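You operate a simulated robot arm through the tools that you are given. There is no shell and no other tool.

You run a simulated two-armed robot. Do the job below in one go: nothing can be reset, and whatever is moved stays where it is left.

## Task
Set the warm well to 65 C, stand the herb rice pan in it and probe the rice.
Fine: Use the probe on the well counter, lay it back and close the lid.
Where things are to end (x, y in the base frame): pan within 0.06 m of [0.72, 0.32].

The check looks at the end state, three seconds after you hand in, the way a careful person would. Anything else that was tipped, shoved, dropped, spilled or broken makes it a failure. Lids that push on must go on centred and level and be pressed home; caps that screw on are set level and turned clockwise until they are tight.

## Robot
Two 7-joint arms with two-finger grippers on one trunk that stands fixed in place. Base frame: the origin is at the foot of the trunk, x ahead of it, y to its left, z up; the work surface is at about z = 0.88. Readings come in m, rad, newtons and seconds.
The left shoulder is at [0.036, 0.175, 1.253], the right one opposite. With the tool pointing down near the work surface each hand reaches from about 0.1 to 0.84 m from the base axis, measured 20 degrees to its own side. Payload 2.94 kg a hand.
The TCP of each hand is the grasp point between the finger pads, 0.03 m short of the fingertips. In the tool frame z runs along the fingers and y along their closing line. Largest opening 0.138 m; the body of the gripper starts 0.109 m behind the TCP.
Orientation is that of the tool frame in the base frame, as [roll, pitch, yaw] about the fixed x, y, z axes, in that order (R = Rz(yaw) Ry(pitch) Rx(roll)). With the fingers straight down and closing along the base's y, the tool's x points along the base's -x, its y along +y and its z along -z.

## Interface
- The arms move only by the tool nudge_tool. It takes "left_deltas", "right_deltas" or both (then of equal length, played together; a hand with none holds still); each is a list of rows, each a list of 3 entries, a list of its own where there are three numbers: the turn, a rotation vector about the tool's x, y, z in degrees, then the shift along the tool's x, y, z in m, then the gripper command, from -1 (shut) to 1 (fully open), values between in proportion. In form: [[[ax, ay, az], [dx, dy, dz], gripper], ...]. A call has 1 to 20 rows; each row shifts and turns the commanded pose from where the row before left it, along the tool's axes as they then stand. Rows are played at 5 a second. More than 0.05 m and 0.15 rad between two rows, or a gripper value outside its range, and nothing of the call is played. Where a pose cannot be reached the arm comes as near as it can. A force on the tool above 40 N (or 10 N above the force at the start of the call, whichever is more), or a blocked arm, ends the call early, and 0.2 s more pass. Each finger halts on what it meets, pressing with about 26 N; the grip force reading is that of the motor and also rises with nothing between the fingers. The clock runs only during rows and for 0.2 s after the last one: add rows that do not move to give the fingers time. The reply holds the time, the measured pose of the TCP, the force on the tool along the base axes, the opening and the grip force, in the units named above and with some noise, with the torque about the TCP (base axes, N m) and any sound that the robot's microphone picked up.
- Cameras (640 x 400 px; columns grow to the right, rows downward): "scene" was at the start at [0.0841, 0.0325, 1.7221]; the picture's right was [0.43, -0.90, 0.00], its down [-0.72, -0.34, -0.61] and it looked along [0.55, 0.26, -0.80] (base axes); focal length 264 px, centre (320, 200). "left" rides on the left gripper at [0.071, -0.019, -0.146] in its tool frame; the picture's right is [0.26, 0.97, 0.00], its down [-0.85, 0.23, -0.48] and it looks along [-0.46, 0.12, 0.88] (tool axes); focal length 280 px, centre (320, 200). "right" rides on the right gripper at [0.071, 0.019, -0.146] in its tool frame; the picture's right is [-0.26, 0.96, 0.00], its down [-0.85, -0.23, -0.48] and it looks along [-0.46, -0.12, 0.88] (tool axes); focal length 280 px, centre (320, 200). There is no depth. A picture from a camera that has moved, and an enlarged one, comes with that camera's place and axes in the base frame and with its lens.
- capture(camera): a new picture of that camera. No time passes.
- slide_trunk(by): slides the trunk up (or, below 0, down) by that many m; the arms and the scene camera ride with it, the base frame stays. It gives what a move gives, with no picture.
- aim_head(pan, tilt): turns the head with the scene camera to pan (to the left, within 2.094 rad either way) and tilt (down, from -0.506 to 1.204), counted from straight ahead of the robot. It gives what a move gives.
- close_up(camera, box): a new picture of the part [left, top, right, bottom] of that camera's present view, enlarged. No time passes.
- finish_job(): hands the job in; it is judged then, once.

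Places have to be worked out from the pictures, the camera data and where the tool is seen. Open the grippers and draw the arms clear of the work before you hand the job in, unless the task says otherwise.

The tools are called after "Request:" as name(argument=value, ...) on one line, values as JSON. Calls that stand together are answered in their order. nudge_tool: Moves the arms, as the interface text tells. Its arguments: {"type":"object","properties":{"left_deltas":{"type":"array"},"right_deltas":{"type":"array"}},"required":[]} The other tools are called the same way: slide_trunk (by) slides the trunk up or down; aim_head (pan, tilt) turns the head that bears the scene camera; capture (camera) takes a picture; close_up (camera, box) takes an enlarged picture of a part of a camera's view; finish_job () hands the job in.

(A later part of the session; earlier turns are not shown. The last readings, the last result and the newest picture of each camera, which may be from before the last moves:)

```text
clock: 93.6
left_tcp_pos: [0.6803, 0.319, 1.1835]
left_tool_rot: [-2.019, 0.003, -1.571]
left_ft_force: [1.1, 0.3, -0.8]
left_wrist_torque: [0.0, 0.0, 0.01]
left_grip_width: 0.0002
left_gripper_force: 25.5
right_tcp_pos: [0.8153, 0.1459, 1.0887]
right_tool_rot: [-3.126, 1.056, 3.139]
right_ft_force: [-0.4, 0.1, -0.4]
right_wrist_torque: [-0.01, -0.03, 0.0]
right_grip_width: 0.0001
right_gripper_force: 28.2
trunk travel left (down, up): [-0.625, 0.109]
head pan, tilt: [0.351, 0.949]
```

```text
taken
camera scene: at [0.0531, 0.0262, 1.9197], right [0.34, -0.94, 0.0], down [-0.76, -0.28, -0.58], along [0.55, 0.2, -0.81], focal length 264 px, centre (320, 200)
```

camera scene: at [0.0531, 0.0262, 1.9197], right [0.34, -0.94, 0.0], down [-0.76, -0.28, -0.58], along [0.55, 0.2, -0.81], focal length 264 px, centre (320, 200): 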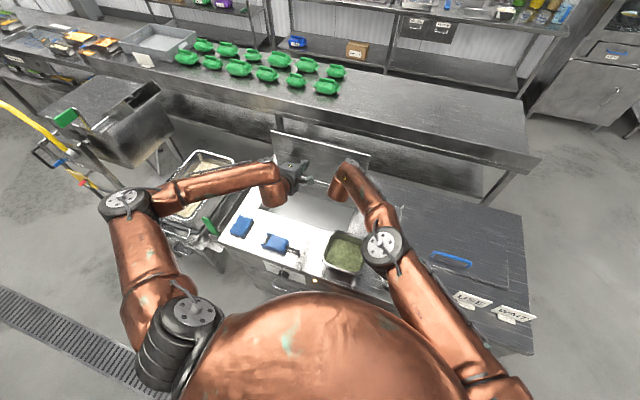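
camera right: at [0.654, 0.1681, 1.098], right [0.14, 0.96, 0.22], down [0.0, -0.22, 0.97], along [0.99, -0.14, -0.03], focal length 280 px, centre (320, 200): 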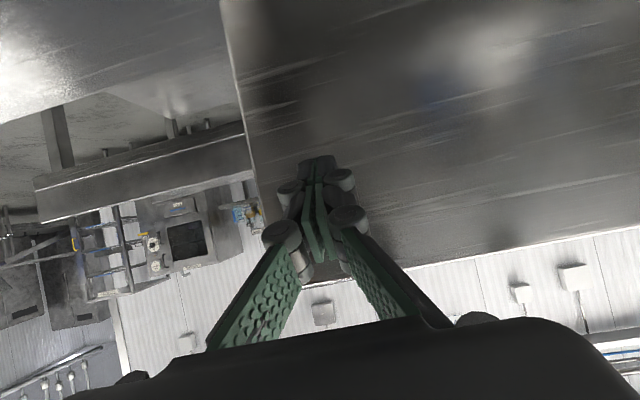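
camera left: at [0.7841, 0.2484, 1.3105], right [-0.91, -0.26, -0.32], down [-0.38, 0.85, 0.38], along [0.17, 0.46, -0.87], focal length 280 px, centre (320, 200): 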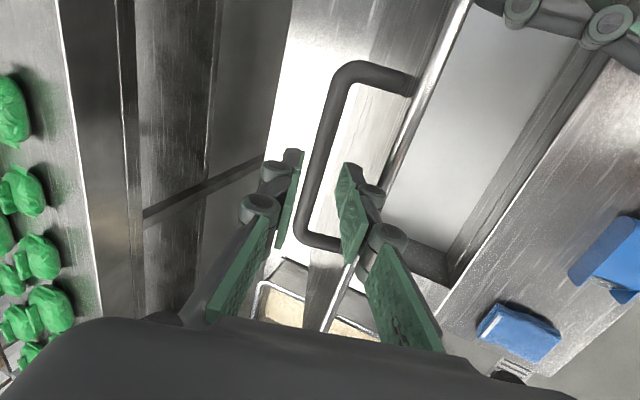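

Left hand is pitched 64° forward. I move it to just before the lid's underside at z≈1.09.

Request:
nudge_tool(left_deltas=[[[0, 0, 0], [0, 0.0084, 0.0345], -1], [[0, 0, 0], [0, 0.0084, 0.0345], -1], [[0, 0, 0], [0, 0.0084, 0.0345], -1], [[0, 0, 0], [0, 0.0084, 0.0345], -1], [[0, 0, 0], [0, 0, 0], -1]])

Request:
capture(camera="left")

```text
clock: 94.8
left_tcp_pos: [0.7889, 0.32, 1.0934]
left_tool_rot: [-2.02, 0.004, -1.572]
left_ft_force: [-0.2, 0.1, 0.2]
left_wrist_torque: [-0.01, -0.01, 0.03]
left_grip_width: 0.0001
left_gripper_force: 26.6
right_tcp_pos: [0.8162, 0.1477, 1.0896]
right_tool_rot: [-3.124, 1.058, 3.141]
right_ft_force: [0.2, 0.0, 0.4]
right_wrist_torque: [-0.01, -0.03, 0.0]
right_grip_width: 0.0
right_gripper_force: 28.2
trunk travel left (down, up): [-0.625, 0.109]
head pan, tilt: [0.351, 0.949]
```

```text
taken
camera left: at [0.667, 0.2496, 1.1749], right [-0.42, -0.26, -0.87], down [-0.53, 0.85, 0.0], along [0.74, 0.46, -0.49], focal length 280 px, centre (320, 200)
```

left: 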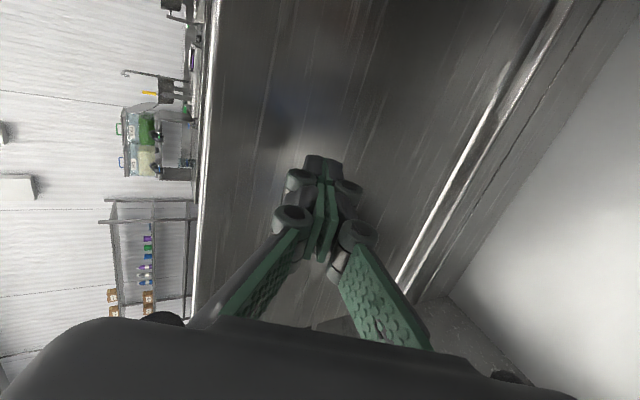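

I push forward with the left fingertips, 0.015 m a row.

Request:
nudge_tool(left_deltas=[[[0, 0, 0], [0, -0.0065, 0.0135], -1], [[0, 0, 0], [0, -0.0065, 0.0135], -1], [[0, 0, 0], [0, -0.0065, 0.0135], -1], [[0, 0, 0], [0, 0, 0], -1]])

Request:
close_up(camera="scene", box=[240, 110, 420, 230])

```text
clock: 95.8
left_tcp_pos: [0.8344, 0.3197, 1.0943]
left_tool_rot: [-2.021, 0.004, -1.571]
left_ft_force: [-1.9, 1.2, 1.2]
left_wrist_torque: [-0.02, 0.02, 0.02]
left_grip_width: 0.0002
left_gripper_force: 25.7
right_tcp_pos: [0.8158, 0.1464, 1.0891]
right_tool_rot: [-3.124, 1.058, 3.141]
right_ft_force: [0.3, 0.5, -0.6]
right_wrist_torque: [-0.01, -0.03, -0.02]
right_grip_width: 0.0
right_gripper_force: 28.6
trunk travel left (down, up): [-0.625, 0.109]
head pan, tilt: [0.351, 0.949]
```

```text
3.33 times, centred on (330, 170) of scene
camera zoom: at [0.0521, 0.027, 1.9197], right [0.34, -0.94, 0.0], down [-0.76, -0.28, -0.58], along [0.55, 0.2, -0.81], focal length 881 px, centre (287, 300)
```

zoom: 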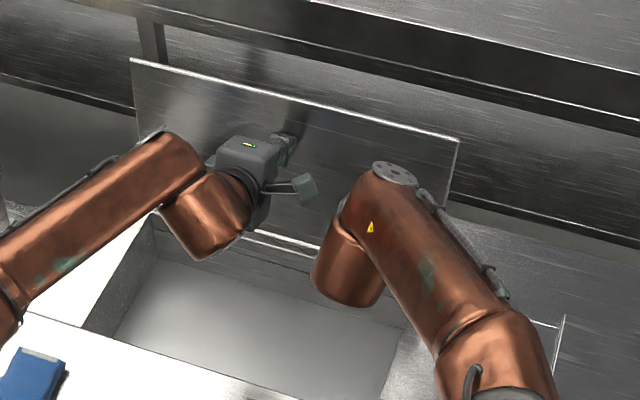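

The lid is about vertical now with only ~2 N on the fingers. I continue gently past vertical.

Request:
nudge_tool(left_deltas=[[[0, 0, 0], [0, -0.0052, 0.0108], -1], [[0, 0, 0], [0, -0.0052, 0.0108], -1], [[0, 0, 0], [0, -0.0052, 0.0108], -1], [[0, 0, 0], [0, 0, 0], -1]])

Request:
close_up(camera="scene", box=[240, 110, 420, 230])

Request:
capture(camera="left")

```text
clock: 96.8
left_tcp_pos: [0.8724, 0.3199, 1.0942]
left_tool_rot: [-2.016, 0.003, -1.571]
left_ft_force: [-1.5, -1.1, 0.9]
left_wrist_torque: [-0.04, 0.0, -0.01]
left_grip_width: 0.0
left_gripper_force: 26.2
right_tcp_pos: [0.8155, 0.1464, 1.0892]
right_tool_rot: [-3.125, 1.057, -3.141]
right_ft_force: [0.2, 0.7, 0.9]
right_wrist_torque: [-0.03, 0.0, 0.01]
right_grip_width: 0.0
right_gripper_force: 28.4
trunk travel left (down, up): [-0.625, 0.109]
head pan, tilt: [0.351, 0.949]
```

```text
3.33 times, centred on (330, 170) of scene
camera zoom: at [0.0525, 0.0268, 1.9198], right [0.34, -0.94, 0.0], down [-0.76, -0.28, -0.58], along [0.55, 0.2, -0.81], focal length 881 px, centre (287, 300)
```

zoom: 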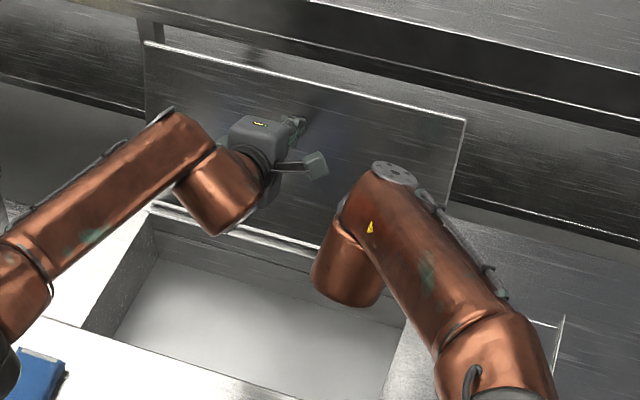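

```text
taken
camera left: at [0.7491, 0.2487, 1.1753], right [-0.42, -0.26, -0.87], down [-0.53, 0.85, 0.0], along [0.74, 0.46, -0.49], focal length 280 px, centre (320, 200)
```

left: 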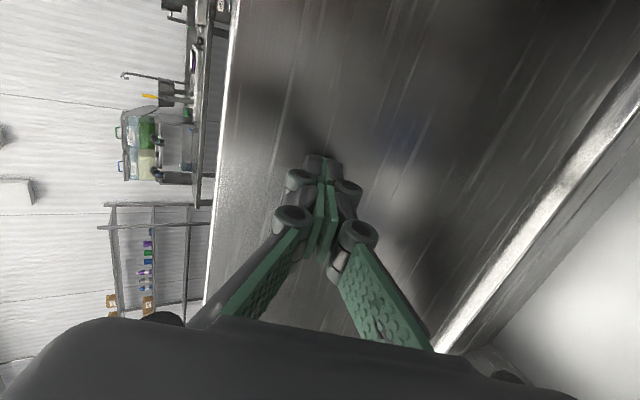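

The lid is about 12° past vertical. I draw both hands back a little and see whether it stays open.

Request:
nudge_tool(left_deltas=[[[0, 0, 0], [0, 0.0065, -0.0135], -1], [[0, 0, 0], [0, 0.0065, -0.0135], -1], [[0, 0, 0], [0, 0.0065, -0.0135], -1], [[0, 0, 0], [0, 0, 0], -1], [[0, 0, 0], [0, 0, 0], -1]])

Request:
close_up(camera="scene", box=[240, 110, 420, 230])

```text
clock: 98.0
left_tcp_pos: [0.8245, 0.3203, 1.0926]
left_tool_rot: [-2.02, 0.004, -1.572]
left_ft_force: [-0.2, -0.4, -0.5]
left_wrist_torque: [0.0, 0.0, -0.01]
left_grip_width: 0.0
left_gripper_force: 26.5
right_tcp_pos: [0.8168, 0.1467, 1.0888]
right_tool_rot: [-3.124, 1.056, -3.14]
right_ft_force: [0.3, 0.0, 0.7]
right_wrist_torque: [0.03, 0.0, 0.01]
right_grip_width: 0.0002
right_gripper_force: 28.0
trunk travel left (down, up): [-0.625, 0.109]
head pan, tilt: [0.351, 0.949]
```

```text
3.33 times, centred on (330, 170) of scene
camera zoom: at [0.0527, 0.0266, 1.9197], right [0.34, -0.94, 0.0], down [-0.76, -0.28, -0.58], along [0.55, 0.2, -0.81], focal length 881 px, centre (287, 300)
```

zoom: 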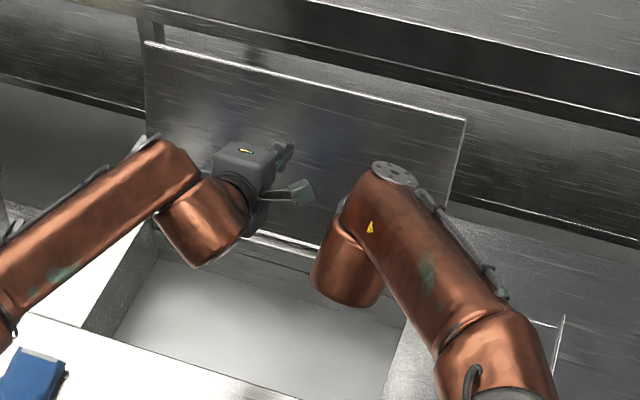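

The lid stays open by itself. I withdraw both hands together, back and slightly up.

Request:
nudge_tool(left_deltas=[[[0, 0, 0], [-0.01, 0.0029, -0.0429], -1], [[0, 0, 0], [-0.01, 0.0029, -0.0429], -1], [[0, 0, 0], [-0.01, 0.0029, -0.0429], -1], [[0, 0, 0], [-0.01, 0.0029, -0.0429], -1], [[0, 0, 0], [-0.01, 0.0029, -0.0429], -1], [[0, 0, 0], [0, 0, 0], -1]], right_deltas=[[[0, 0, 0], [0.011, -0.01, -0.0397], -1], [[0, 0, 0], [0.011, -0.01, -0.0397], -1], [[0, 0, 0], [0.011, -0.01, -0.0397], -1], [[0, 0, 0], [0.011, -0.01, -0.0397], -1], [[0, 0, 0], [0.011, -0.01, -0.0397], -1], [[0, 0, 0], [0, 0, 0], -1]])

Request:
capture(camera="scene")

```text
clock: 99.4
left_tcp_pos: [0.627, 0.3693, 1.1735]
left_tool_rot: [-2.022, 0.002, -1.571]
left_ft_force: [0.6, -0.4, -0.1]
left_wrist_torque: [0.06, 0.0, 0.03]
left_grip_width: 0.0001
left_gripper_force: 26.2
right_tcp_pos: [0.6168, 0.0972, 1.1386]
right_tool_rot: [-3.126, 1.057, 3.138]
right_ft_force: [1.1, -0.1, -0.5]
right_wrist_torque: [0.0, 0.03, 0.02]
right_grip_width: 0.0002
right_gripper_force: 27.7
trunk travel left (down, up): [-0.625, 0.109]
head pan, tilt: [0.351, 0.949]
```

```text
taken
camera scene: at [0.0557, 0.0259, 1.9196], right [0.34, -0.94, 0.0], down [-0.77, -0.28, -0.58], along [0.55, 0.2, -0.81], focal length 264 px, centre (320, 200)
```

scene: 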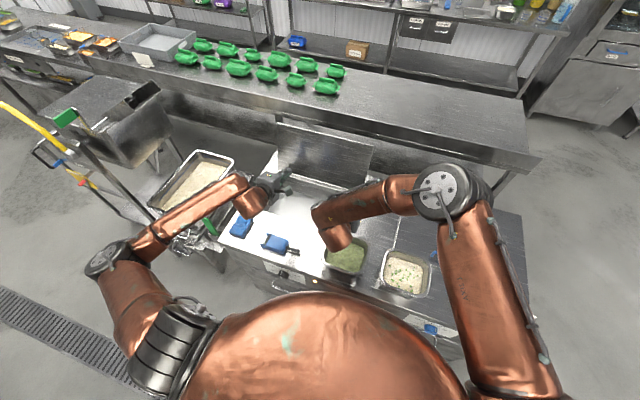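

Both hands are clear. I now bring both back to pointing straight down.

Request:
nudge_tool(left_deltas=[[[-7.13, 0, 0], [0, 0, 0], 0], [[-7.13, 0, 0], [0, 0, 0], 0], [[-7.13, 0, 0], [0, 0, 0], 0], [[-7.13, 0, 0], [0, 0, 0], 0], [[-7.13, 0, 0], [0, 0, 0], 0], [[-7.13, 0, 0], [0, 0, 0], 0], [[-7.13, 0, 0], [0, 0, 0], 0], [[-7.13, 0, 0], [0, 0, 0], 0], [[-7.13, 0, 0], [0, 0, 0], 0], [[0, 0, 0], [0, 0, 0], 0]], right_deltas=[[[0, 7.57, 0], [0, 0, 0], 0], [[0, 7.57, 0], [0, 0, 0], 0], [[0, 7.57, 0], [0, 0, 0], 0], [[0, 7.57, 0], [0, 0, 0], 0], [[0, 7.57, 0], [0, 0, 0], 0], [[0, 7.57, 0], [0, 0, 0], 0], [[0, 7.57, 0], [0, 0, 0], 0], [[0, 7.57, 0], [0, 0, 0], 0], [[0, 0, 0], [0, 0, 0], 0], [[0, 0, 0], [0, 0, 0], 0]])

Request:
capture(camera="scene")

```text
clock: 101.6
left_tcp_pos: [0.6263, 0.3693, 1.173]
left_tool_rot: [-3.138, 0.003, -1.573]
left_ft_force: [-0.4, 0.3, 0.9]
left_wrist_torque: [-0.01, -0.03, 0.02]
left_grip_width: 0.0692
left_gripper_force: 0.2
right_tcp_pos: [0.6148, 0.1002, 1.1399]
right_tool_rot: [-3.134, -0.001, 3.127]
right_ft_force: [0.0, 0.3, 0.7]
right_wrist_torque: [-0.01, 0.01, 0.0]
right_grip_width: 0.069
right_gripper_force: 0.0
trunk travel left (down, up): [-0.625, 0.109]
head pan, tilt: [0.351, 0.949]
```

```text
taken
camera scene: at [0.0516, 0.0266, 1.9198], right [0.34, -0.94, 0.0], down [-0.76, -0.28, -0.58], along [0.55, 0.2, -0.81], focal length 264 px, centre (320, 200)
```

scene: 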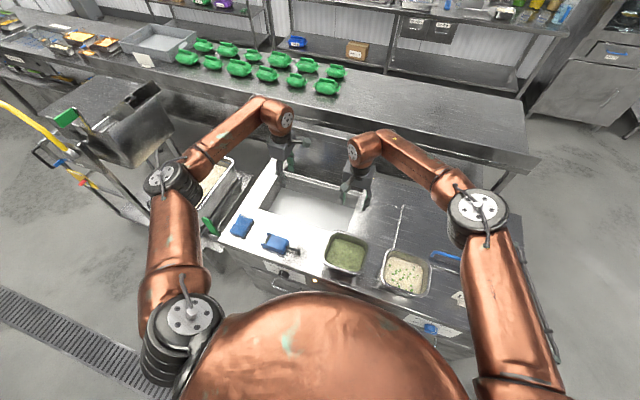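

Now I turn the left hand back to closing along y and move the right hand back over the herb rice pan to look straight at it.

Request:
nudge_tool(left_deltas=[[[0, 0, 7.5], [0, 0, 0], 0], [[0, 0, 7.5], [0, 0, 0], 0], [[0, 0, 7.5], [0, 0, 0], 0], [[0, 0, 7.5], [0, 0, 0], 0], [[0, 0, 7.5], [0, 0, 0], 0], [[0, 0, 7.5], [0, 0, 0], 0], [[0, 0, 7.5], [0, 0, 0], 0], [[0, 0, 7.5], [0, 0, 0], 0], [[0, 0, 7.5], [0, 0, 0], 0], [[0, 0, 7.5], [0, 0, 0], 0], [[0, 0, 7.5], [0, 0, 0], 0], [[0, 0, 7.5], [0, 0, 0], 0], [[0, 0, 0], [0, 0, 0], 0]], right_deltas=[[[0, 0, 0], [0.037, -0.008, -0.016], 0], [[0, 0, 0], [0.037, -0.008, -0.016], 0], [[0, 0, 0], [0.037, -0.008, -0.016], 0], [[0, 0, 0], [0.037, -0.008, -0.016], 0], [[0, 0, 0], [0.037, -0.008, -0.016], 0], [[0, 0, 0], [0, 0, 0], 0], [[0, 0, 0], [0, 0, 0], 0], [[0, 0, 0], [0, 0, 0], 0], [[0, 0, 0], [0, 0, 0], 0], [[0, 0, 0], [0, 0, 0], 0], [[0, 0, 0], [0, 0, 0], 0], [[0, 0, 0], [0, 0, 0], 0], [[0, 0, 0], [0, 0, 0], 0]])

Request:
capture(camera="right")

Request:
capture(camera="left")

Request:
capture(camera="scene")

```text
clock: 104.4
left_tcp_pos: [0.6252, 0.3689, 1.1747]
left_tool_rot: [3.138, 0.002, 3.139]
left_ft_force: [0.6, 0.5, -0.8]
left_wrist_torque: [0.04, 0.03, -0.03]
left_grip_width: 0.069
left_gripper_force: 0.1
right_tcp_pos: [0.4297, 0.0622, 1.2192]
right_tool_rot: [-3.133, 0.0, 3.127]
right_ft_force: [-0.3, -0.4, -0.6]
right_wrist_torque: [0.01, 0.02, 0.0]
right_grip_width: 0.0687
right_gripper_force: 0.0
trunk travel left (down, up): [-0.625, 0.109]
head pan, tilt: [0.351, 0.949]
```

```text
taken
camera right: at [0.3586, 0.0844, 1.3632], right [0.28, 0.96, -0.01], down [0.85, -0.24, 0.48], along [0.46, -0.14, -0.88], focal length 280 px, centre (320, 200)
```

right: 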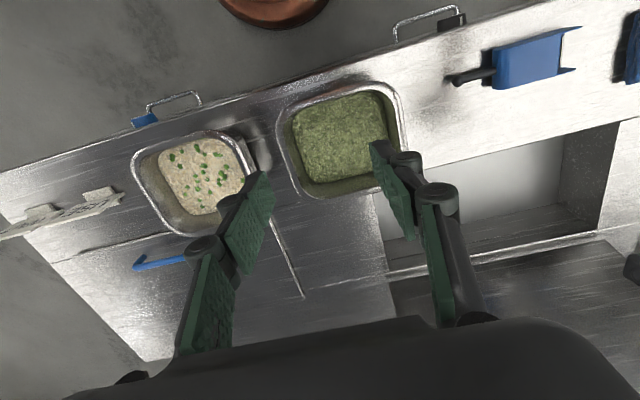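

```text
taken
camera left: at [0.5559, 0.3498, 1.3195], right [-0.26, 0.97, 0.0], down [0.85, 0.23, 0.48], along [0.46, 0.13, -0.88], focal length 280 px, centre (320, 200)
```

left: 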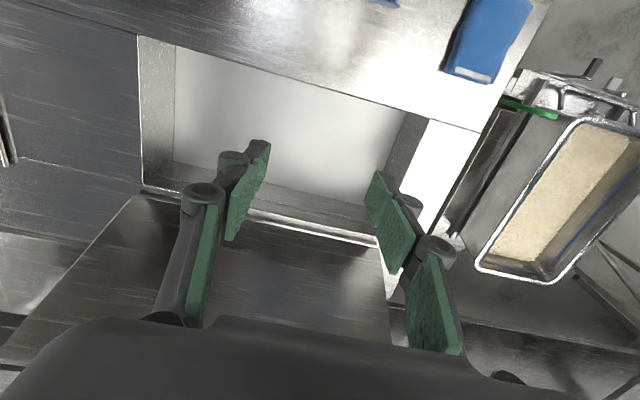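

```text
taken
camera scene: at [0.0525, 0.026, 1.9197], right [0.34, -0.94, 0.0], down [-0.76, -0.28, -0.58], along [0.55, 0.2, -0.81], focal length 264 px, centre (320, 200)
```

scene: 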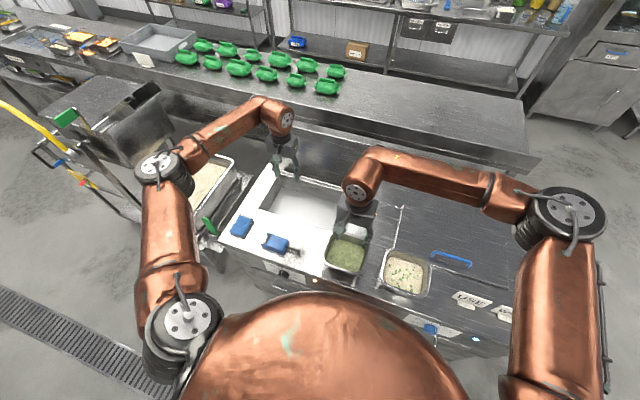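

The well is empty with its floor at z≈0.785 and inner x 0.62–0.83. I zoom on the herb rice pan to measure its rim.

Request:
close_up(camera="right", box=[260, 60, 430, 220])

Request:
close_up(camera="scene", box=[305, 215, 445, 305])

```text
2.50 times, centred on (345, 140) of right
camera zoom: at [0.3586, 0.0844, 1.3632], right [0.28, 0.96, -0.01], down [0.85, -0.24, 0.48], along [0.46, -0.14, -0.88], focal length 701 px, centre (258, 350)
```

zoom: 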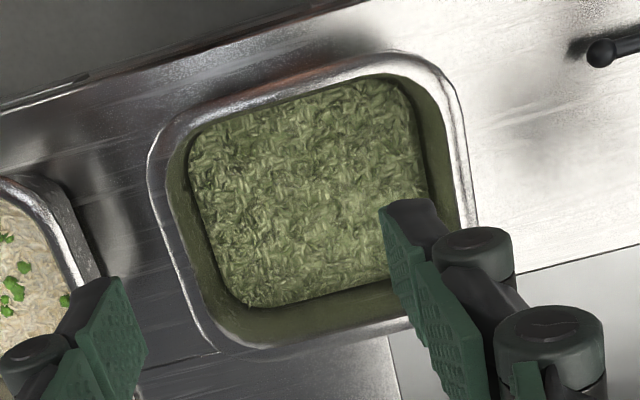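

```text
4.44 times, centred on (375, 260) of scene
camera zoom: at [0.0525, 0.026, 1.9197], right [0.34, -0.94, 0.0], down [-0.76, -0.28, -0.58], along [0.55, 0.2, -0.81], focal length 1175 px, centre (76, -67)
```

zoom: 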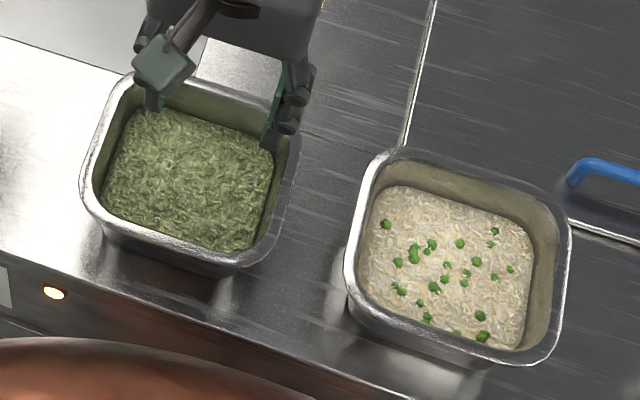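

Rim is at z≈0.985, spanning roughly x 0.41–0.565, y 0–0.166 (too wide for one hand), with the rice about 4–5 cm below the rim. I'll lift it with both hands on opposite side walls; for reach at the well the trunk must come down, so first I raise both hands, then lower the trunk by 0.25.

Request:
nudge_tool(left_deltas=[[[0, 0, 0], [0.02, -0.01, -0.04], 0], [[0, 0, 0], [0.02, -0.01, -0.04], 0], [[0, 0, 0], [0.02, -0.01, -0.04], 0], [[0, 0, 0], [0.02, 0, -0.04], 0], [[0, 0, 0], [0.02, 0, -0.04], 0], [[0, 0, 0], [0, 0, 0], 0]], right_deltas=[[[0, 0, 0], [0, -0.02, -0.03], 0], [[0, 0, 0], [0, -0.02, -0.03], 0], [[0, 0, 0], [0, -0.01, -0.04], 0], [[0, 0, 0], [0, 0, -0.04], 0], [[0, 0, 0], [0, 0, -0.04], 0], [[0, 0, 0], [0, 0, 0], 0]])

Request:
slide_trunk(by=-0.25)

Request:
capture(camera="scene")

```text
clock: 105.8
left_tcp_pos: [0.5254, 0.3383, 1.3742]
left_tool_rot: [3.137, 0.002, -3.141]
left_ft_force: [0.2, -0.2, -0.3]
left_wrist_torque: [-0.01, 0.01, -0.01]
left_grip_width: 0.0691
left_gripper_force: 0.1
right_tcp_pos: [0.4297, 0.0142, 1.4]
right_tool_rot: [-3.133, -0.001, 3.128]
right_ft_force: [0.7, 0.2, 0.0]
right_wrist_torque: [0.0, 0.04, 0.01]
right_grip_width: 0.0693
right_gripper_force: 0.1
trunk travel left (down, up): [-0.625, 0.109]
head pan, tilt: [0.351, 0.949]
```

```text
clock: 108.3
left_tcp_pos: [0.5249, 0.3384, 1.1247]
left_tool_rot: [3.136, 0.003, 3.141]
left_ft_force: [0.5, -0.7, 0.3]
left_wrist_torque: [0.0, -0.03, 0.01]
left_grip_width: 0.069
left_gripper_force: 0.1
right_tcp_pos: [0.4279, 0.0145, 1.1516]
right_tool_rot: [-3.133, 0.0, 3.126]
right_ft_force: [-0.3, -0.3, 0.8]
right_wrist_torque: [-0.02, -0.03, 0.0]
right_grip_width: 0.069
right_gripper_force: 0.0
trunk travel left (down, up): [-0.375, 0.359]
head pan, tilt: [0.351, 0.949]
```

```text
taken
camera scene: at [0.1048, 0.0259, 1.67], right [0.34, -0.94, 0.0], down [-0.76, -0.28, -0.58], along [0.55, 0.2, -0.81], focal length 264 px, centre (320, 200)
```

scene: 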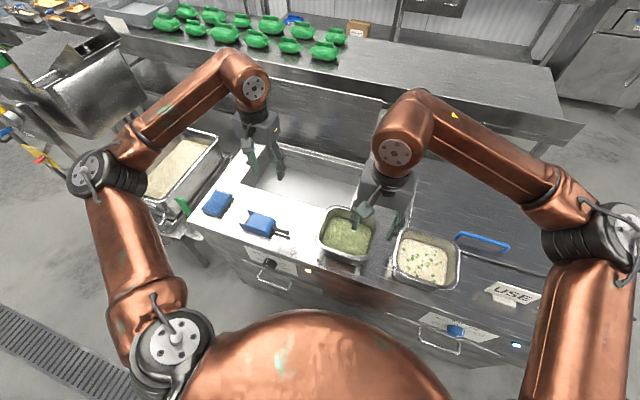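

Before gripping I test that the right hand can reach its place at the well (about [0.715, 0.223, 1.0]) with a 25° forward pitch.

Request:
nudge_tool(right_deltas=[[[0, -8.33, 0], [0, 0, 0], 0], [[0, -8.33, 0], [0, 0, 0], 0], [[0, -8.33, 0], [0, 0, 0], 0], [[0, 0, 0], [-0.0218, 0.0232, 0.0286], 0], [[0, 0, 0], [-0.0218, 0.0232, 0.0286], 0], [[0, 0, 0], [-0.0218, 0.0232, 0.0286], 0], [[0, 0, 0], [-0.0218, 0.0232, 0.0286], 0], [[0, 0, 0], [-0.0218, 0.0232, 0.0286], 0], [[0, 0, 0], [-0.0218, 0.0232, 0.0286], 0], [[0, 0, 0], [-0.0218, 0.0232, 0.0286], 0], [[0, 0, 0], [-0.0218, 0.0232, 0.0286], 0], [[0, 0, 0], [-0.0218, 0.0232, 0.0286], 0], [[0, 0, 0], [0, 0, 0], 0]])

Request:
capture(camera="scene")

```text
clock: 111.2
left_tcp_pos: [0.5267, 0.3371, 1.124]
left_tool_rot: [3.136, 0.004, -3.141]
left_ft_force: [-0.1, -0.2, 1.0]
left_wrist_torque: [0.05, 0.01, -0.06]
left_grip_width: 0.0692
left_gripper_force: 0.0
right_tcp_pos: [0.7193, 0.218, 1.0006]
right_tool_rot: [-3.132, 0.436, 3.133]
right_ft_force: [0.0, -0.6, -0.8]
right_wrist_torque: [0.06, 0.05, 0.02]
right_grip_width: 0.0689
right_gripper_force: 0.1
trunk travel left (down, up): [-0.375, 0.359]
head pan, tilt: [0.351, 0.949]
```

```text
taken
camera scene: at [0.1055, 0.0243, 1.6699], right [0.34, -0.94, 0.0], down [-0.76, -0.28, -0.58], along [0.55, 0.2, -0.81], focal length 264 px, centre (320, 200)
```

scene: 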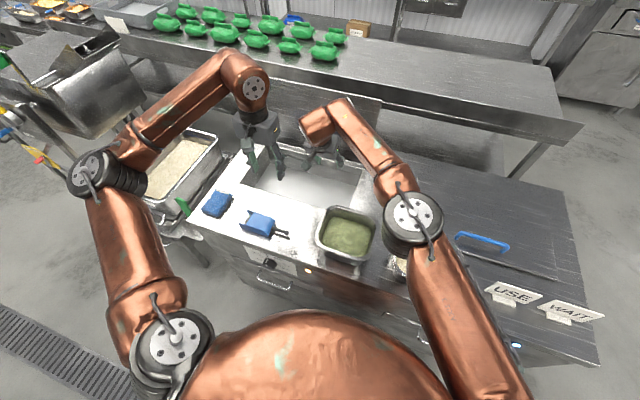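

Reached. I test the full depth too (down 0.12 into the open well, still clear of the walls).

Request:
nudge_tool(right_deltas=[[[0, 0, 0], [0.0169, 0, 0.0362], 0], [[0, 0, 0], [0.0169, 0, 0.0362], 0], [[0, 0, 0], [0.0169, 0, 0.0362], 0], [[0, 0, 0], [0, 0, 0], 0]])

Request:
capture(camera="right")

Request:
capture(camera="scene")

```text
clock: 112.2
left_tcp_pos: [0.5258, 0.3383, 1.1238]
left_tool_rot: [3.138, 0.002, 3.14]
left_ft_force: [-0.2, -0.4, 0.4]
left_wrist_torque: [0.02, -0.03, 0.0]
left_grip_width: 0.069
left_gripper_force: 0.0
right_tcp_pos: [0.7173, 0.2168, 0.8794]
right_tool_rot: [-3.134, 0.435, 3.128]
right_ft_force: [-0.3, -0.5, 0.4]
right_wrist_torque: [-0.01, 0.0, 0.03]
right_grip_width: 0.0691
right_gripper_force: 0.0
trunk travel left (down, up): [-0.375, 0.359]
head pan, tilt: [0.351, 0.949]
```

```text
taken
camera right: at [0.5924, 0.2385, 0.9791], right [0.25, 0.96, 0.1], down [0.56, -0.23, 0.79], along [0.79, -0.14, -0.6], focal length 280 px, centre (320, 200)
```

right: 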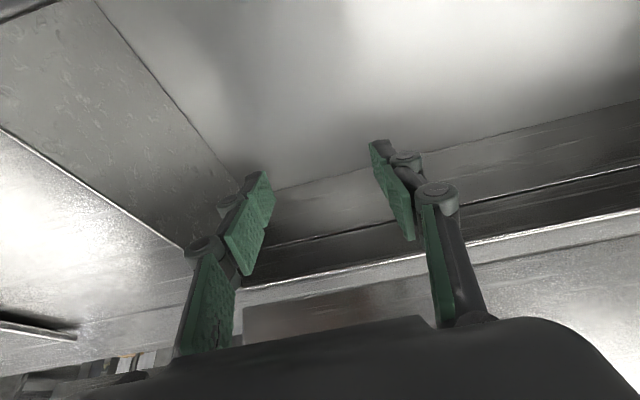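

```text
taken
camera scene: at [0.1051, 0.0259, 1.67], right [0.34, -0.94, 0.0], down [-0.76, -0.28, -0.58], along [0.55, 0.2, -0.81], focal length 264 px, centre (320, 200)
```

scene: 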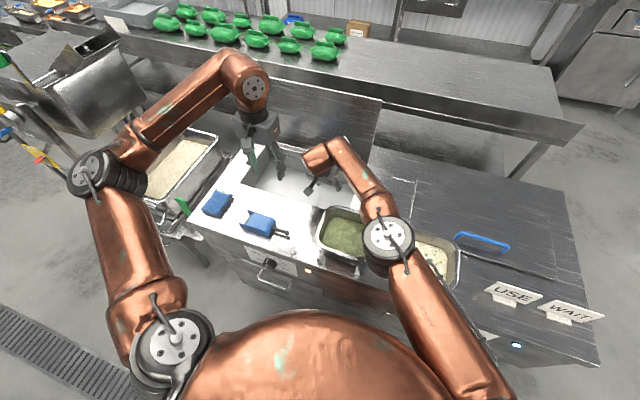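

The right arm reaches the whole way with its elbow about 5 cm above the pans. I bring the right hand back up and over to the right side of the herb rice pan.

Request:
nudge_tool(right_deltas=[[[0, 0, 0], [-0.0169, 0, -0.0362], 0], [[0, 0, 0], [-0.0169, 0, -0.0362], 0], [[0, 0, 0], [-0.0169, 0, -0.0362], 0], [[0, 0, 0], [0.0218, -0.0232, -0.0286], 0], [[0, 0, 0], [0.0218, -0.0232, -0.0286], 0], [[0, 0, 0], [0.0218, -0.0232, -0.0286], 0], [[0, 0, 0], [0.0218, -0.0232, -0.0286], 0], [[0, 0, 0], [0.0218, -0.0232, -0.0286], 0], [[0, 0, 0], [0.0218, -0.0232, -0.0286], 0], [[0, 0, 0], [0.03, -0.0232, 0], 0], [[0, 0, 0], [0.03, -0.0232, 0], 0], [[0, 0, 0], [0.02, -0.0232, 0.01], 0], [[0, 0, 0], [0, 0, 0], 0]])

Request:
capture(camera="right")

Request:
capture(camera="scene")

```text
clock: 115.0
left_tcp_pos: [0.5262, 0.3398, 1.1226]
left_tool_rot: [3.14, 0.003, -3.141]
left_ft_force: [-0.7, 1.1, 0.2]
left_wrist_torque: [-0.02, -0.04, 0.01]
left_grip_width: 0.0688
left_gripper_force: 0.1
right_tcp_pos: [0.4559, 0.0139, 1.0567]
right_tool_rot: [-3.131, 0.436, 3.13]
right_ft_force: [0.3, -0.3, -0.5]
right_wrist_torque: [0.02, 0.0, -0.04]
right_grip_width: 0.069
right_gripper_force: 0.0
trunk travel left (down, up): [-0.375, 0.359]
head pan, tilt: [0.351, 0.949]
```

```text
taken
camera right: at [0.3304, 0.0354, 1.1578], right [0.25, 0.96, 0.1], down [0.56, -0.23, 0.79], along [0.79, -0.14, -0.6], focal length 280 px, centre (320, 200)
```

right: 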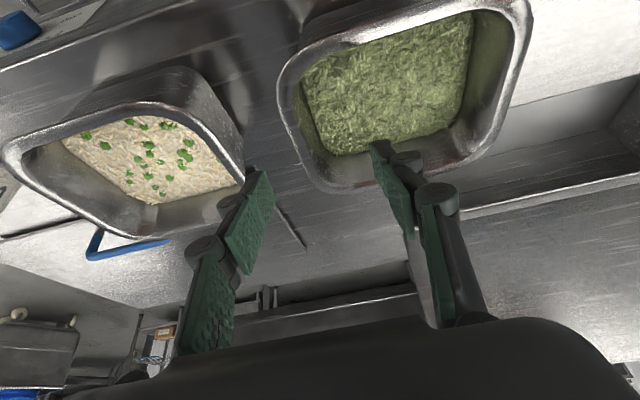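

```text
taken
camera scene: at [0.1051, 0.0272, 1.6699], right [0.34, -0.94, 0.0], down [-0.76, -0.28, -0.58], along [0.55, 0.2, -0.81], focal length 264 px, centre (320, 200)
```

scene: 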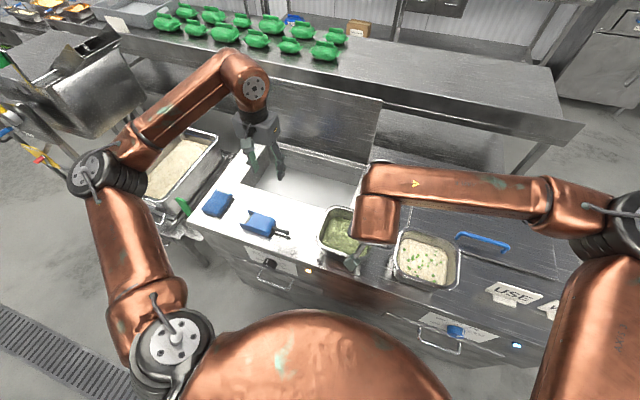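

I zoom on the near (right) wall of the green pan to get its rim position for the grip.

Request:
close_up(camera="right", box=[230, 0, 550, 200])

```text
2.00 times, centred on (390, 100) of right
camera zoom: at [0.3304, 0.0354, 1.1578], right [0.25, 0.96, 0.1], down [0.56, -0.23, 0.79], along [0.79, -0.14, -0.6], focal length 561 px, centre (180, 400)
```

zoom: 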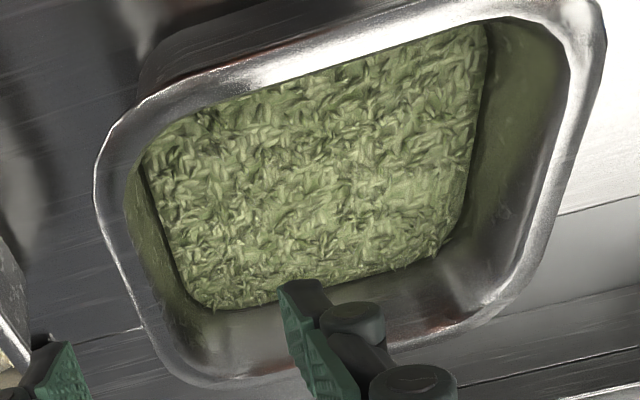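

Both views agree on a rim at z≈0.975 with outer sides at y≈−0.006 and 0.168, centre (0.490, 0.081). I bring both hands to pre-grasp poses over the two side walls with the fingers about 0.05 m open.

Request:
nudge_tool(left_deltas=[[[0, 0, 0], [0.0072, -0.0352, 0.0186], -0.275], [[0, 0, 0], [0.0072, -0.0352, 0.0186], -0.275], [[0, 0, 0], [0.0072, -0.0352, 0.0186], -0.275], [[0, 0, 0], [0.0072, -0.0352, 0.0186], -0.275], [[0, 0, 0], [0.0072, -0.0352, 0.0186], -0.275], [[0, 0, 0], [0, 0, 0], -0.275]], right_deltas=[[[0, 0, 0], [-0.0034, -0.0065, 0.0331], -0.275], [[0, 0, 0], [-0.0034, -0.0065, 0.0231], -0.275], [[0, 0, 0], [0, 0, 0], -0.275], [[0, 0, 0], [0, 0, 0], -0.275], [[0, 0, 0], [0, 0, 0], -0.275], [[0, 0, 0], [0, 0, 0], -0.275]])

Request:
capture(camera="right")

Request:
capture(camera="left")

Request:
capture(camera="scene")

```text
clock: 116.3
left_tcp_pos: [0.4894, 0.1636, 1.0294]
left_tool_rot: [3.136, 0.002, -3.141]
left_ft_force: [-0.7, -0.3, 0.0]
left_wrist_torque: [-0.07, 0.0, 0.0]
left_grip_width: 0.0498
left_gripper_force: 0.1
right_tcp_pos: [0.4871, -0.0002, 1.0102]
right_tool_rot: [-3.133, 0.438, 3.133]
right_ft_force: [0.7, -0.4, 0.2]
right_wrist_torque: [0.0, 0.0, 0.02]
right_grip_width: 0.0497
right_gripper_force: 0.1
trunk travel left (down, up): [-0.375, 0.359]
head pan, tilt: [0.351, 0.949]
```

```text
taken
camera right: at [0.3607, 0.0214, 1.1103], right [0.25, 0.96, 0.1], down [0.56, -0.23, 0.79], along [0.79, -0.14, -0.6], focal length 280 px, centre (320, 200)
```

right: 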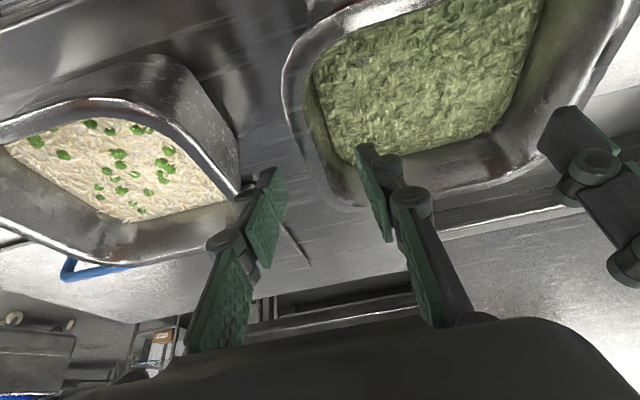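

```text
taken
camera left: at [0.4193, 0.1437, 1.1757], right [-0.26, 0.96, 0.0], down [0.85, 0.23, 0.48], along [0.46, 0.13, -0.88], focal length 280 px, centre (320, 200)
```

left: 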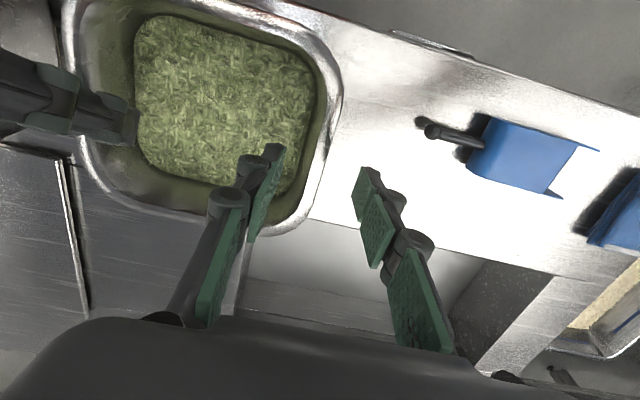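

```text
taken
camera scene: at [0.1048, 0.0267, 1.6699], right [0.34, -0.94, 0.0], down [-0.76, -0.28, -0.58], along [0.55, 0.2, -0.81], focal length 264 px, centre (320, 200)
```

scene: 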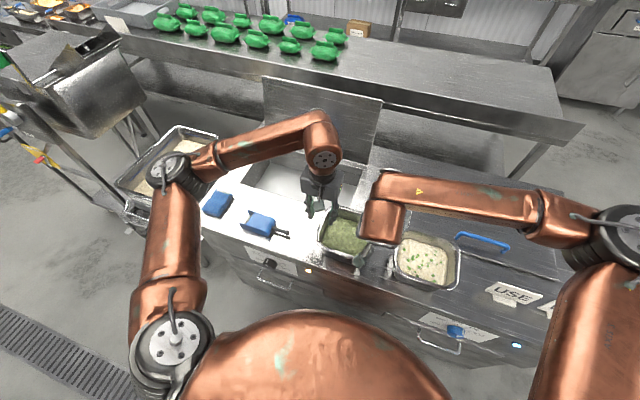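

The measured rim lies under both hands (y≈−0.007 and 0.167, z≈0.975). I lower both so the finger pads straddle the rim, TCP at z≈0.968.

Request:
nudge_tool(left_deltas=[[[0, 0, 0], [0, 0, 0.0205], -0.275], [[0, 0, 0], [0, 0, 0.0205], -0.275], [[0, 0, 0], [0, 0, 0.0205], -0.275], [[0, 0, 0], [0, 0, 0], -0.275]], right_deltas=[[[0, 0, 0], [0, -0.002, 0], -0.275], [[0, 0, 0], [0.0089, 0, 0.019], -0.275], [[0, 0, 0], [0.0089, 0, 0.019], -0.275], [[0, 0, 0], [0, 0, 0], -0.275]])

Request:
capture(camera="right")

Request:
capture(camera="left")

```text
clock: 117.3
left_tcp_pos: [0.4911, 0.1617, 0.9692]
left_tool_rot: [3.14, 0.003, -3.142]
left_ft_force: [0.2, -0.2, 1.1]
left_wrist_torque: [-0.02, 0.03, 0.01]
left_grip_width: 0.0499
left_gripper_force: 0.0
right_tcp_pos: [0.4865, -0.003, 0.9677]
right_tool_rot: [-3.133, 0.438, 3.128]
right_ft_force: [1.2, -0.2, 0.4]
right_wrist_torque: [-0.03, -0.01, 0.0]
right_grip_width: 0.05
right_gripper_force: 0.1
trunk travel left (down, up): [-0.375, 0.359]
head pan, tilt: [0.351, 0.949]
```

```text
taken
camera right: at [0.3602, 0.0186, 1.0677], right [0.25, 0.96, 0.1], down [0.56, -0.23, 0.79], along [0.79, -0.14, -0.6], focal length 280 px, centre (320, 200)
```

right: 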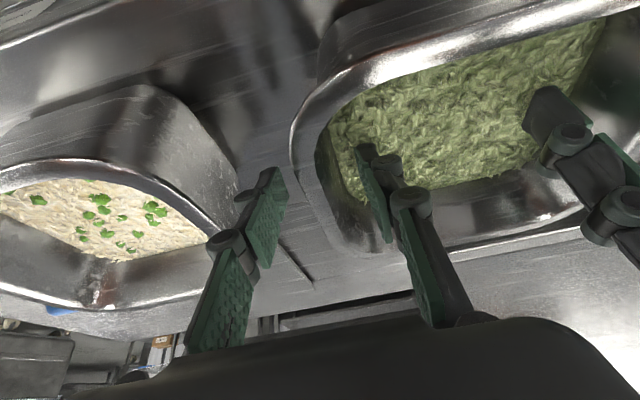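

```text
taken
camera left: at [0.4198, 0.1427, 1.114], right [-0.26, 0.96, 0.0], down [0.85, 0.23, 0.48], along [0.46, 0.13, -0.88], focal length 280 px, centre (320, 200)
```

left: 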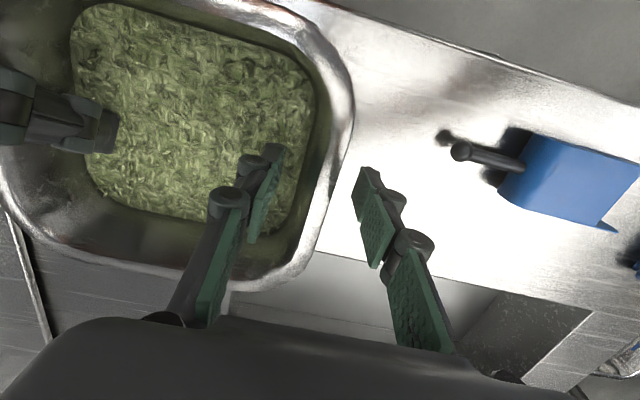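

Both rims sit between the fingers with no contact. I close both grippers together.

Request:
nudge_tool(left_deltas=[[[0, 0, 0], [0, 0, 0], -1], [[0, 0, 0], [0, 0, 0], -1], [[0, 0, 0], [0, 0, 0], -1], [[0, 0, 0], [0, 0, 0], -1], [[0, 0, 0], [0, 0, 0], -1], [[0, 0, 0], [0, 0, 0], -1]], right_deltas=[[[0, 0, 0], [0, 0, 0], -1], [[0, 0, 0], [0, 0, 0], -1], [[0, 0, 0], [0, 0, 0], -1], [[0, 0, 0], [0, 0, 0], -1], [[0, 0, 0], [0, 0, 0], -1], [[0, 0, 0], [0, 0, 0], -1]])

Request:
capture(camera="right")

Request:
capture(camera="left")

```text
clock: 118.7
left_tcp_pos: [0.491, 0.1581, 0.9673]
left_tool_rot: [-3.132, 0.004, 3.14]
left_ft_force: [-0.5, -3.7, 0.9]
left_wrist_torque: [-1.02, 0.16, 0.09]
left_grip_width: 0.017
left_gripper_force: 26.1
right_tcp_pos: [0.4863, 0.0007, 0.9669]
right_tool_rot: [3.134, 0.437, 3.129]
right_ft_force: [0.5, 3.9, 0.7]
right_wrist_torque: [1.11, -0.08, -0.1]
right_grip_width: 0.0173
right_gripper_force: 26.0
trunk travel left (down, up): [-0.375, 0.359]
head pan, tilt: [0.351, 0.949]
stopped in row 6 (left hand): the force on the tool passed its limit at 40 N (the readings are from after the stop); the commanded pose is now the measured one
```

```text
taken
camera right: at [0.3605, 0.0205, 1.0682], right [0.25, 0.96, 0.12], down [0.57, -0.24, 0.79], along [0.79, -0.13, -0.6], focal length 280 px, centre (320, 200)
```

right: 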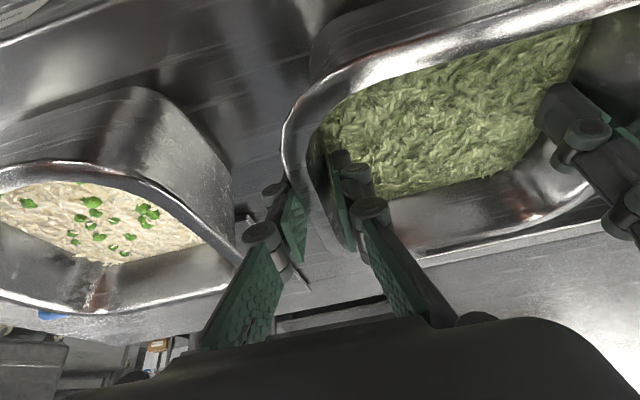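

```text
taken
camera left: at [0.42, 0.14, 1.1139], right [-0.26, 0.97, -0.01], down [0.85, 0.23, 0.48], along [0.46, 0.12, -0.88], focal length 280 px, centre (320, 200)
```

left: 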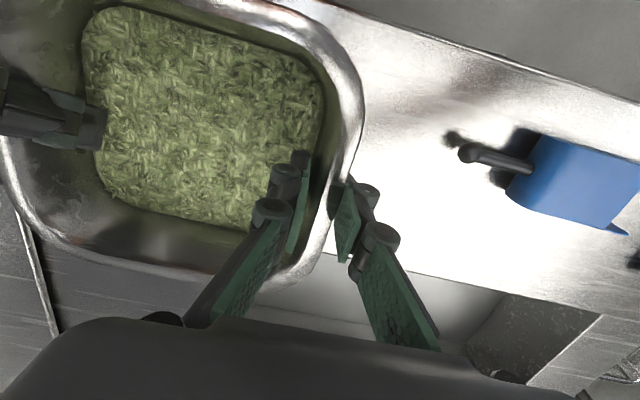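

Both hands hold the rim (width 0.017 each) with small balanced forces. I lift both together 3 cm and check.

Request:
nudge_tool(left_deltas=[[[0, 0, 0], [0, 0, -0.01], -1], [[0, 0, 0], [0, 0, -0.01], -1], [[0, 0, 0], [0, 0, -0.01], -1], [[0, 0, 0], [0, 0, 0], -1]], right_deltas=[[[0, 0, 0], [-0.0042, 0, -0.0091], -1], [[0, 0, 0], [-0.0042, 0, -0.0091], -1], [[0, 0, 0], [-0.0042, 0, -0.0091], -1], [[0, 0, 0], [0, 0, 0], -1]])

Request:
capture(camera="left")

Request:
capture(camera="scene")

```text
clock: 119.7
left_tcp_pos: [0.4913, 0.1588, 0.9983]
left_tool_rot: [-3.135, 0.003, 3.138]
left_ft_force: [1.5, -6.8, -6.7]
left_wrist_torque: [-1.03, 0.04, 0.18]
left_grip_width: 0.017
left_gripper_force: 26.0
right_tcp_pos: [0.4876, 0.0017, 0.9978]
right_tool_rot: [3.138, 0.436, 3.131]
right_ft_force: [-0.9, 5.5, -4.2]
right_wrist_torque: [1.12, -0.07, -0.04]
right_grip_width: 0.0174
right_gripper_force: 25.8
trunk travel left (down, up): [-0.375, 0.359]
head pan, tilt: [0.351, 0.949]
```

```text
taken
camera left: at [0.4203, 0.1406, 1.1443], right [-0.26, 0.97, -0.01], down [0.85, 0.23, 0.48], along [0.46, 0.12, -0.88], focal length 280 px, centre (320, 200)
```

left: 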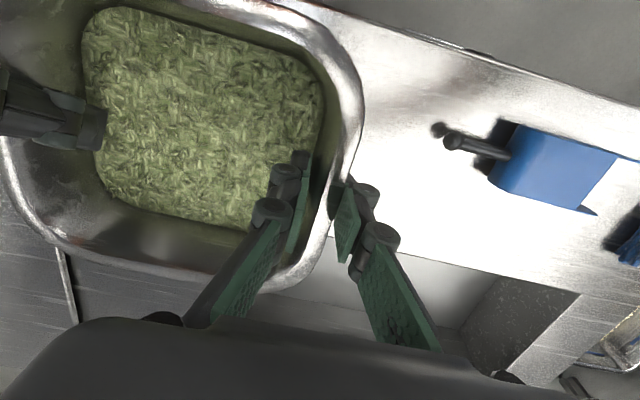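

```text
taken
camera scene: at [0.1065, 0.026, 1.6697], right [0.34, -0.94, 0.0], down [-0.76, -0.28, -0.58], along [0.55, 0.2, -0.81], focal length 264 px, centre (320, 200)
```

scene: 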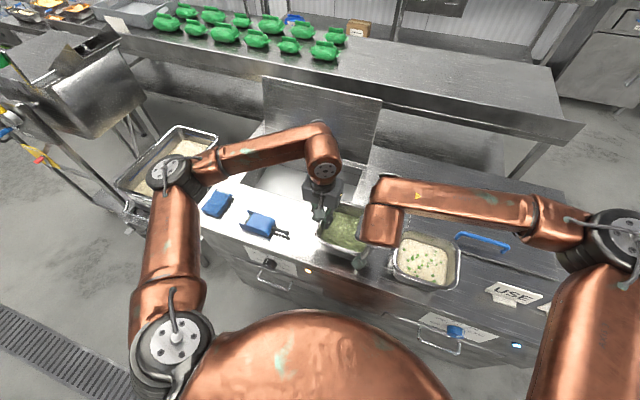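

The pan is up (about 1.1 kg shared by both hands, level). I lift 3 cm more and carry it halfway toward the well.

Request:
nudge_tool(left_deltas=[[[0, 0, 0], [0, 0, -0.015], -1], [[0, 0, 0], [0, 0, -0.015], -1], [[0, 0, 0], [-0.028, 0.0282, -0.0002], -1], [[0, 0, 0], [-0.028, 0.0282, -0.0002], -1], [[0, 0, 0], [-0.028, 0.0282, -0.0002], -1], [[0, 0, 0], [-0.028, 0.0282, -0.0002], -1], [[0, 0, 0], [0, 0, 0], -1]], right_deltas=[[[0, 0, 0], [-0.0063, 0, -0.0136], -1], [[0, 0, 0], [-0.0063, 0, -0.0136], -1], [[0, 0, 0], [-0.0252, 0.0284, 0.0118], -1], [[0, 0, 0], [-0.0252, 0.0284, 0.0118], -1], [[0, 0, 0], [-0.0252, 0.0284, 0.0118], -1], [[0, 0, 0], [-0.0252, 0.0284, 0.0118], -1], [[0, 0, 0], [0, 0, 0], -1]])

Request:
capture(camera="scene")

```text
clock: 121.3
left_tcp_pos: [0.6015, 0.2685, 1.0278]
left_tool_rot: [-3.135, 0.004, 3.136]
left_ft_force: [1.6, -18.3, -4.2]
left_wrist_torque: [-1.17, 0.33, 0.38]
left_grip_width: 0.0168
left_gripper_force: 25.9
right_tcp_pos: [0.5997, 0.1129, 1.0288]
right_tool_rot: [3.134, 0.436, 3.131]
right_ft_force: [-1.2, 17.7, -4.9]
right_wrist_torque: [1.14, -0.32, -0.04]
right_grip_width: 0.0171
right_gripper_force: 25.7
trunk travel left (down, up): [-0.375, 0.359]
head pan, tilt: [0.351, 0.949]
```

```text
taken
camera scene: at [0.1052, 0.0242, 1.6699], right [0.34, -0.94, 0.0], down [-0.76, -0.28, -0.58], along [0.55, 0.2, -0.81], focal length 264 px, centre (320, 200)
```

scene: 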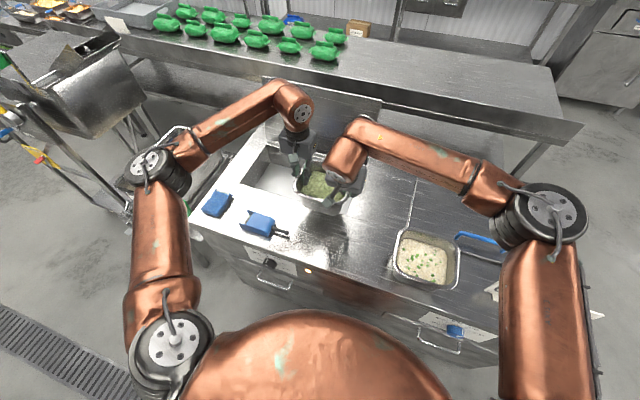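

Halfway, pan level. The hands pull slightly apart (18 N), so I bring them about 1 mm closer while carrying on to above the well.

Request:
nudge_tool(left_deltas=[[[0, 0, 0], [-0.028, 0.0276, -0.0002], -1], [[0, 0, 0], [-0.028, 0.0281, -0.0002], -1], [[0, 0, 0], [-0.028, 0.0281, -0.0002], -1], [[0, 0, 0], [-0.028, 0.0281, -0.0002], -1], [[0, 0, 0], [0, 0, 0], -1]], right_deltas=[[[0, 0, 0], [-0.0252, 0.0288, 0.0118], -1], [[0, 0, 0], [-0.0252, 0.0284, 0.0118], -1], [[0, 0, 0], [-0.0252, 0.0284, 0.0118], -1], [[0, 0, 0], [-0.0252, 0.0284, 0.0118], -1], [[0, 0, 0], [0, 0, 0], -1]])

Request:
capture(camera="scene")

Request:
capture(camera="left")

Request:
capture(camera="right")

```text
clock: 122.5
left_tcp_pos: [0.7084, 0.3774, 1.0307]
left_tool_rot: [-3.14, 0.006, -3.141]
left_ft_force: [9.6, 7.8, -3.8]
left_wrist_torque: [-0.84, -0.54, 0.85]
left_grip_width: 0.0177
left_gripper_force: 26.2
left hand out of reach, approached as far as the arm can: row 4
right_tcp_pos: [0.7124, 0.2222, 1.0286]
right_tool_rot: [3.142, 0.436, 3.131]
right_ft_force: [-10.2, -10.6, -6.8]
right_wrist_torque: [0.82, 0.6, 0.75]
right_grip_width: 0.0187
right_gripper_force: 25.7
trunk travel left (down, up): [-0.375, 0.359]
head pan, tilt: [0.351, 0.949]
```

```text
taken
camera scene: at [0.1059, 0.0243, 1.6699], right [0.34, -0.94, 0.0], down [-0.76, -0.28, -0.58], along [0.55, 0.2, -0.81], focal length 264 px, centre (320, 200)
```

scene: 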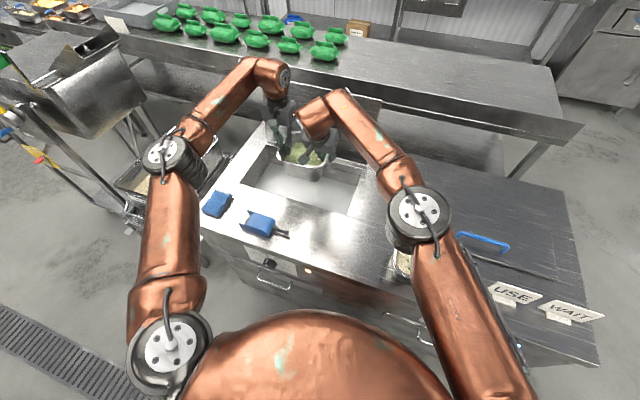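

```text
taken
camera left: at [0.6378, 0.3589, 1.1759], right [-0.26, 0.96, 0.0], down [0.85, 0.23, 0.48], along [0.46, 0.12, -0.88], focal length 280 px, centre (320, 200)
```

left: 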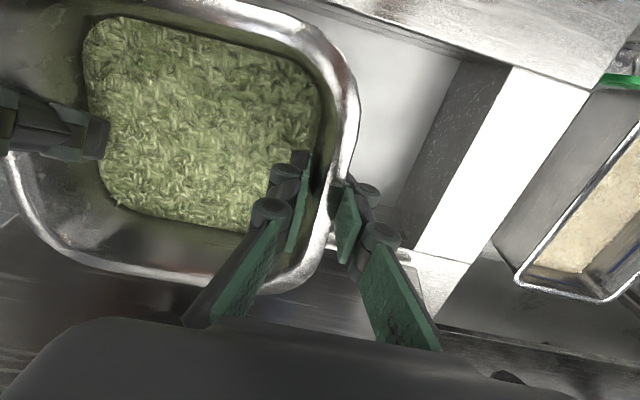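

```text
taken
camera right: at [0.5859, 0.2423, 1.1291], right [0.25, 0.96, 0.11], down [0.57, -0.24, 0.79], along [0.79, -0.13, -0.6], focal length 280 px, centre (320, 200)
```

right: 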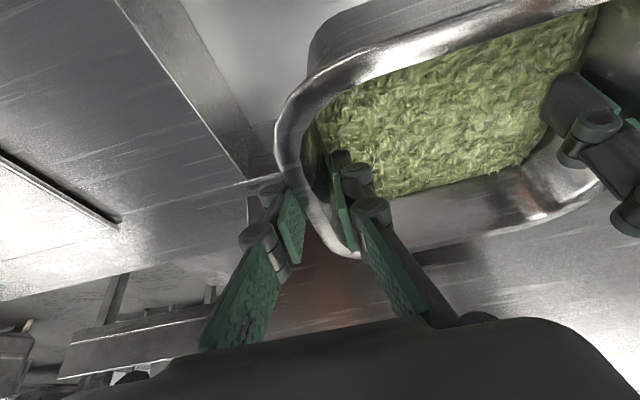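

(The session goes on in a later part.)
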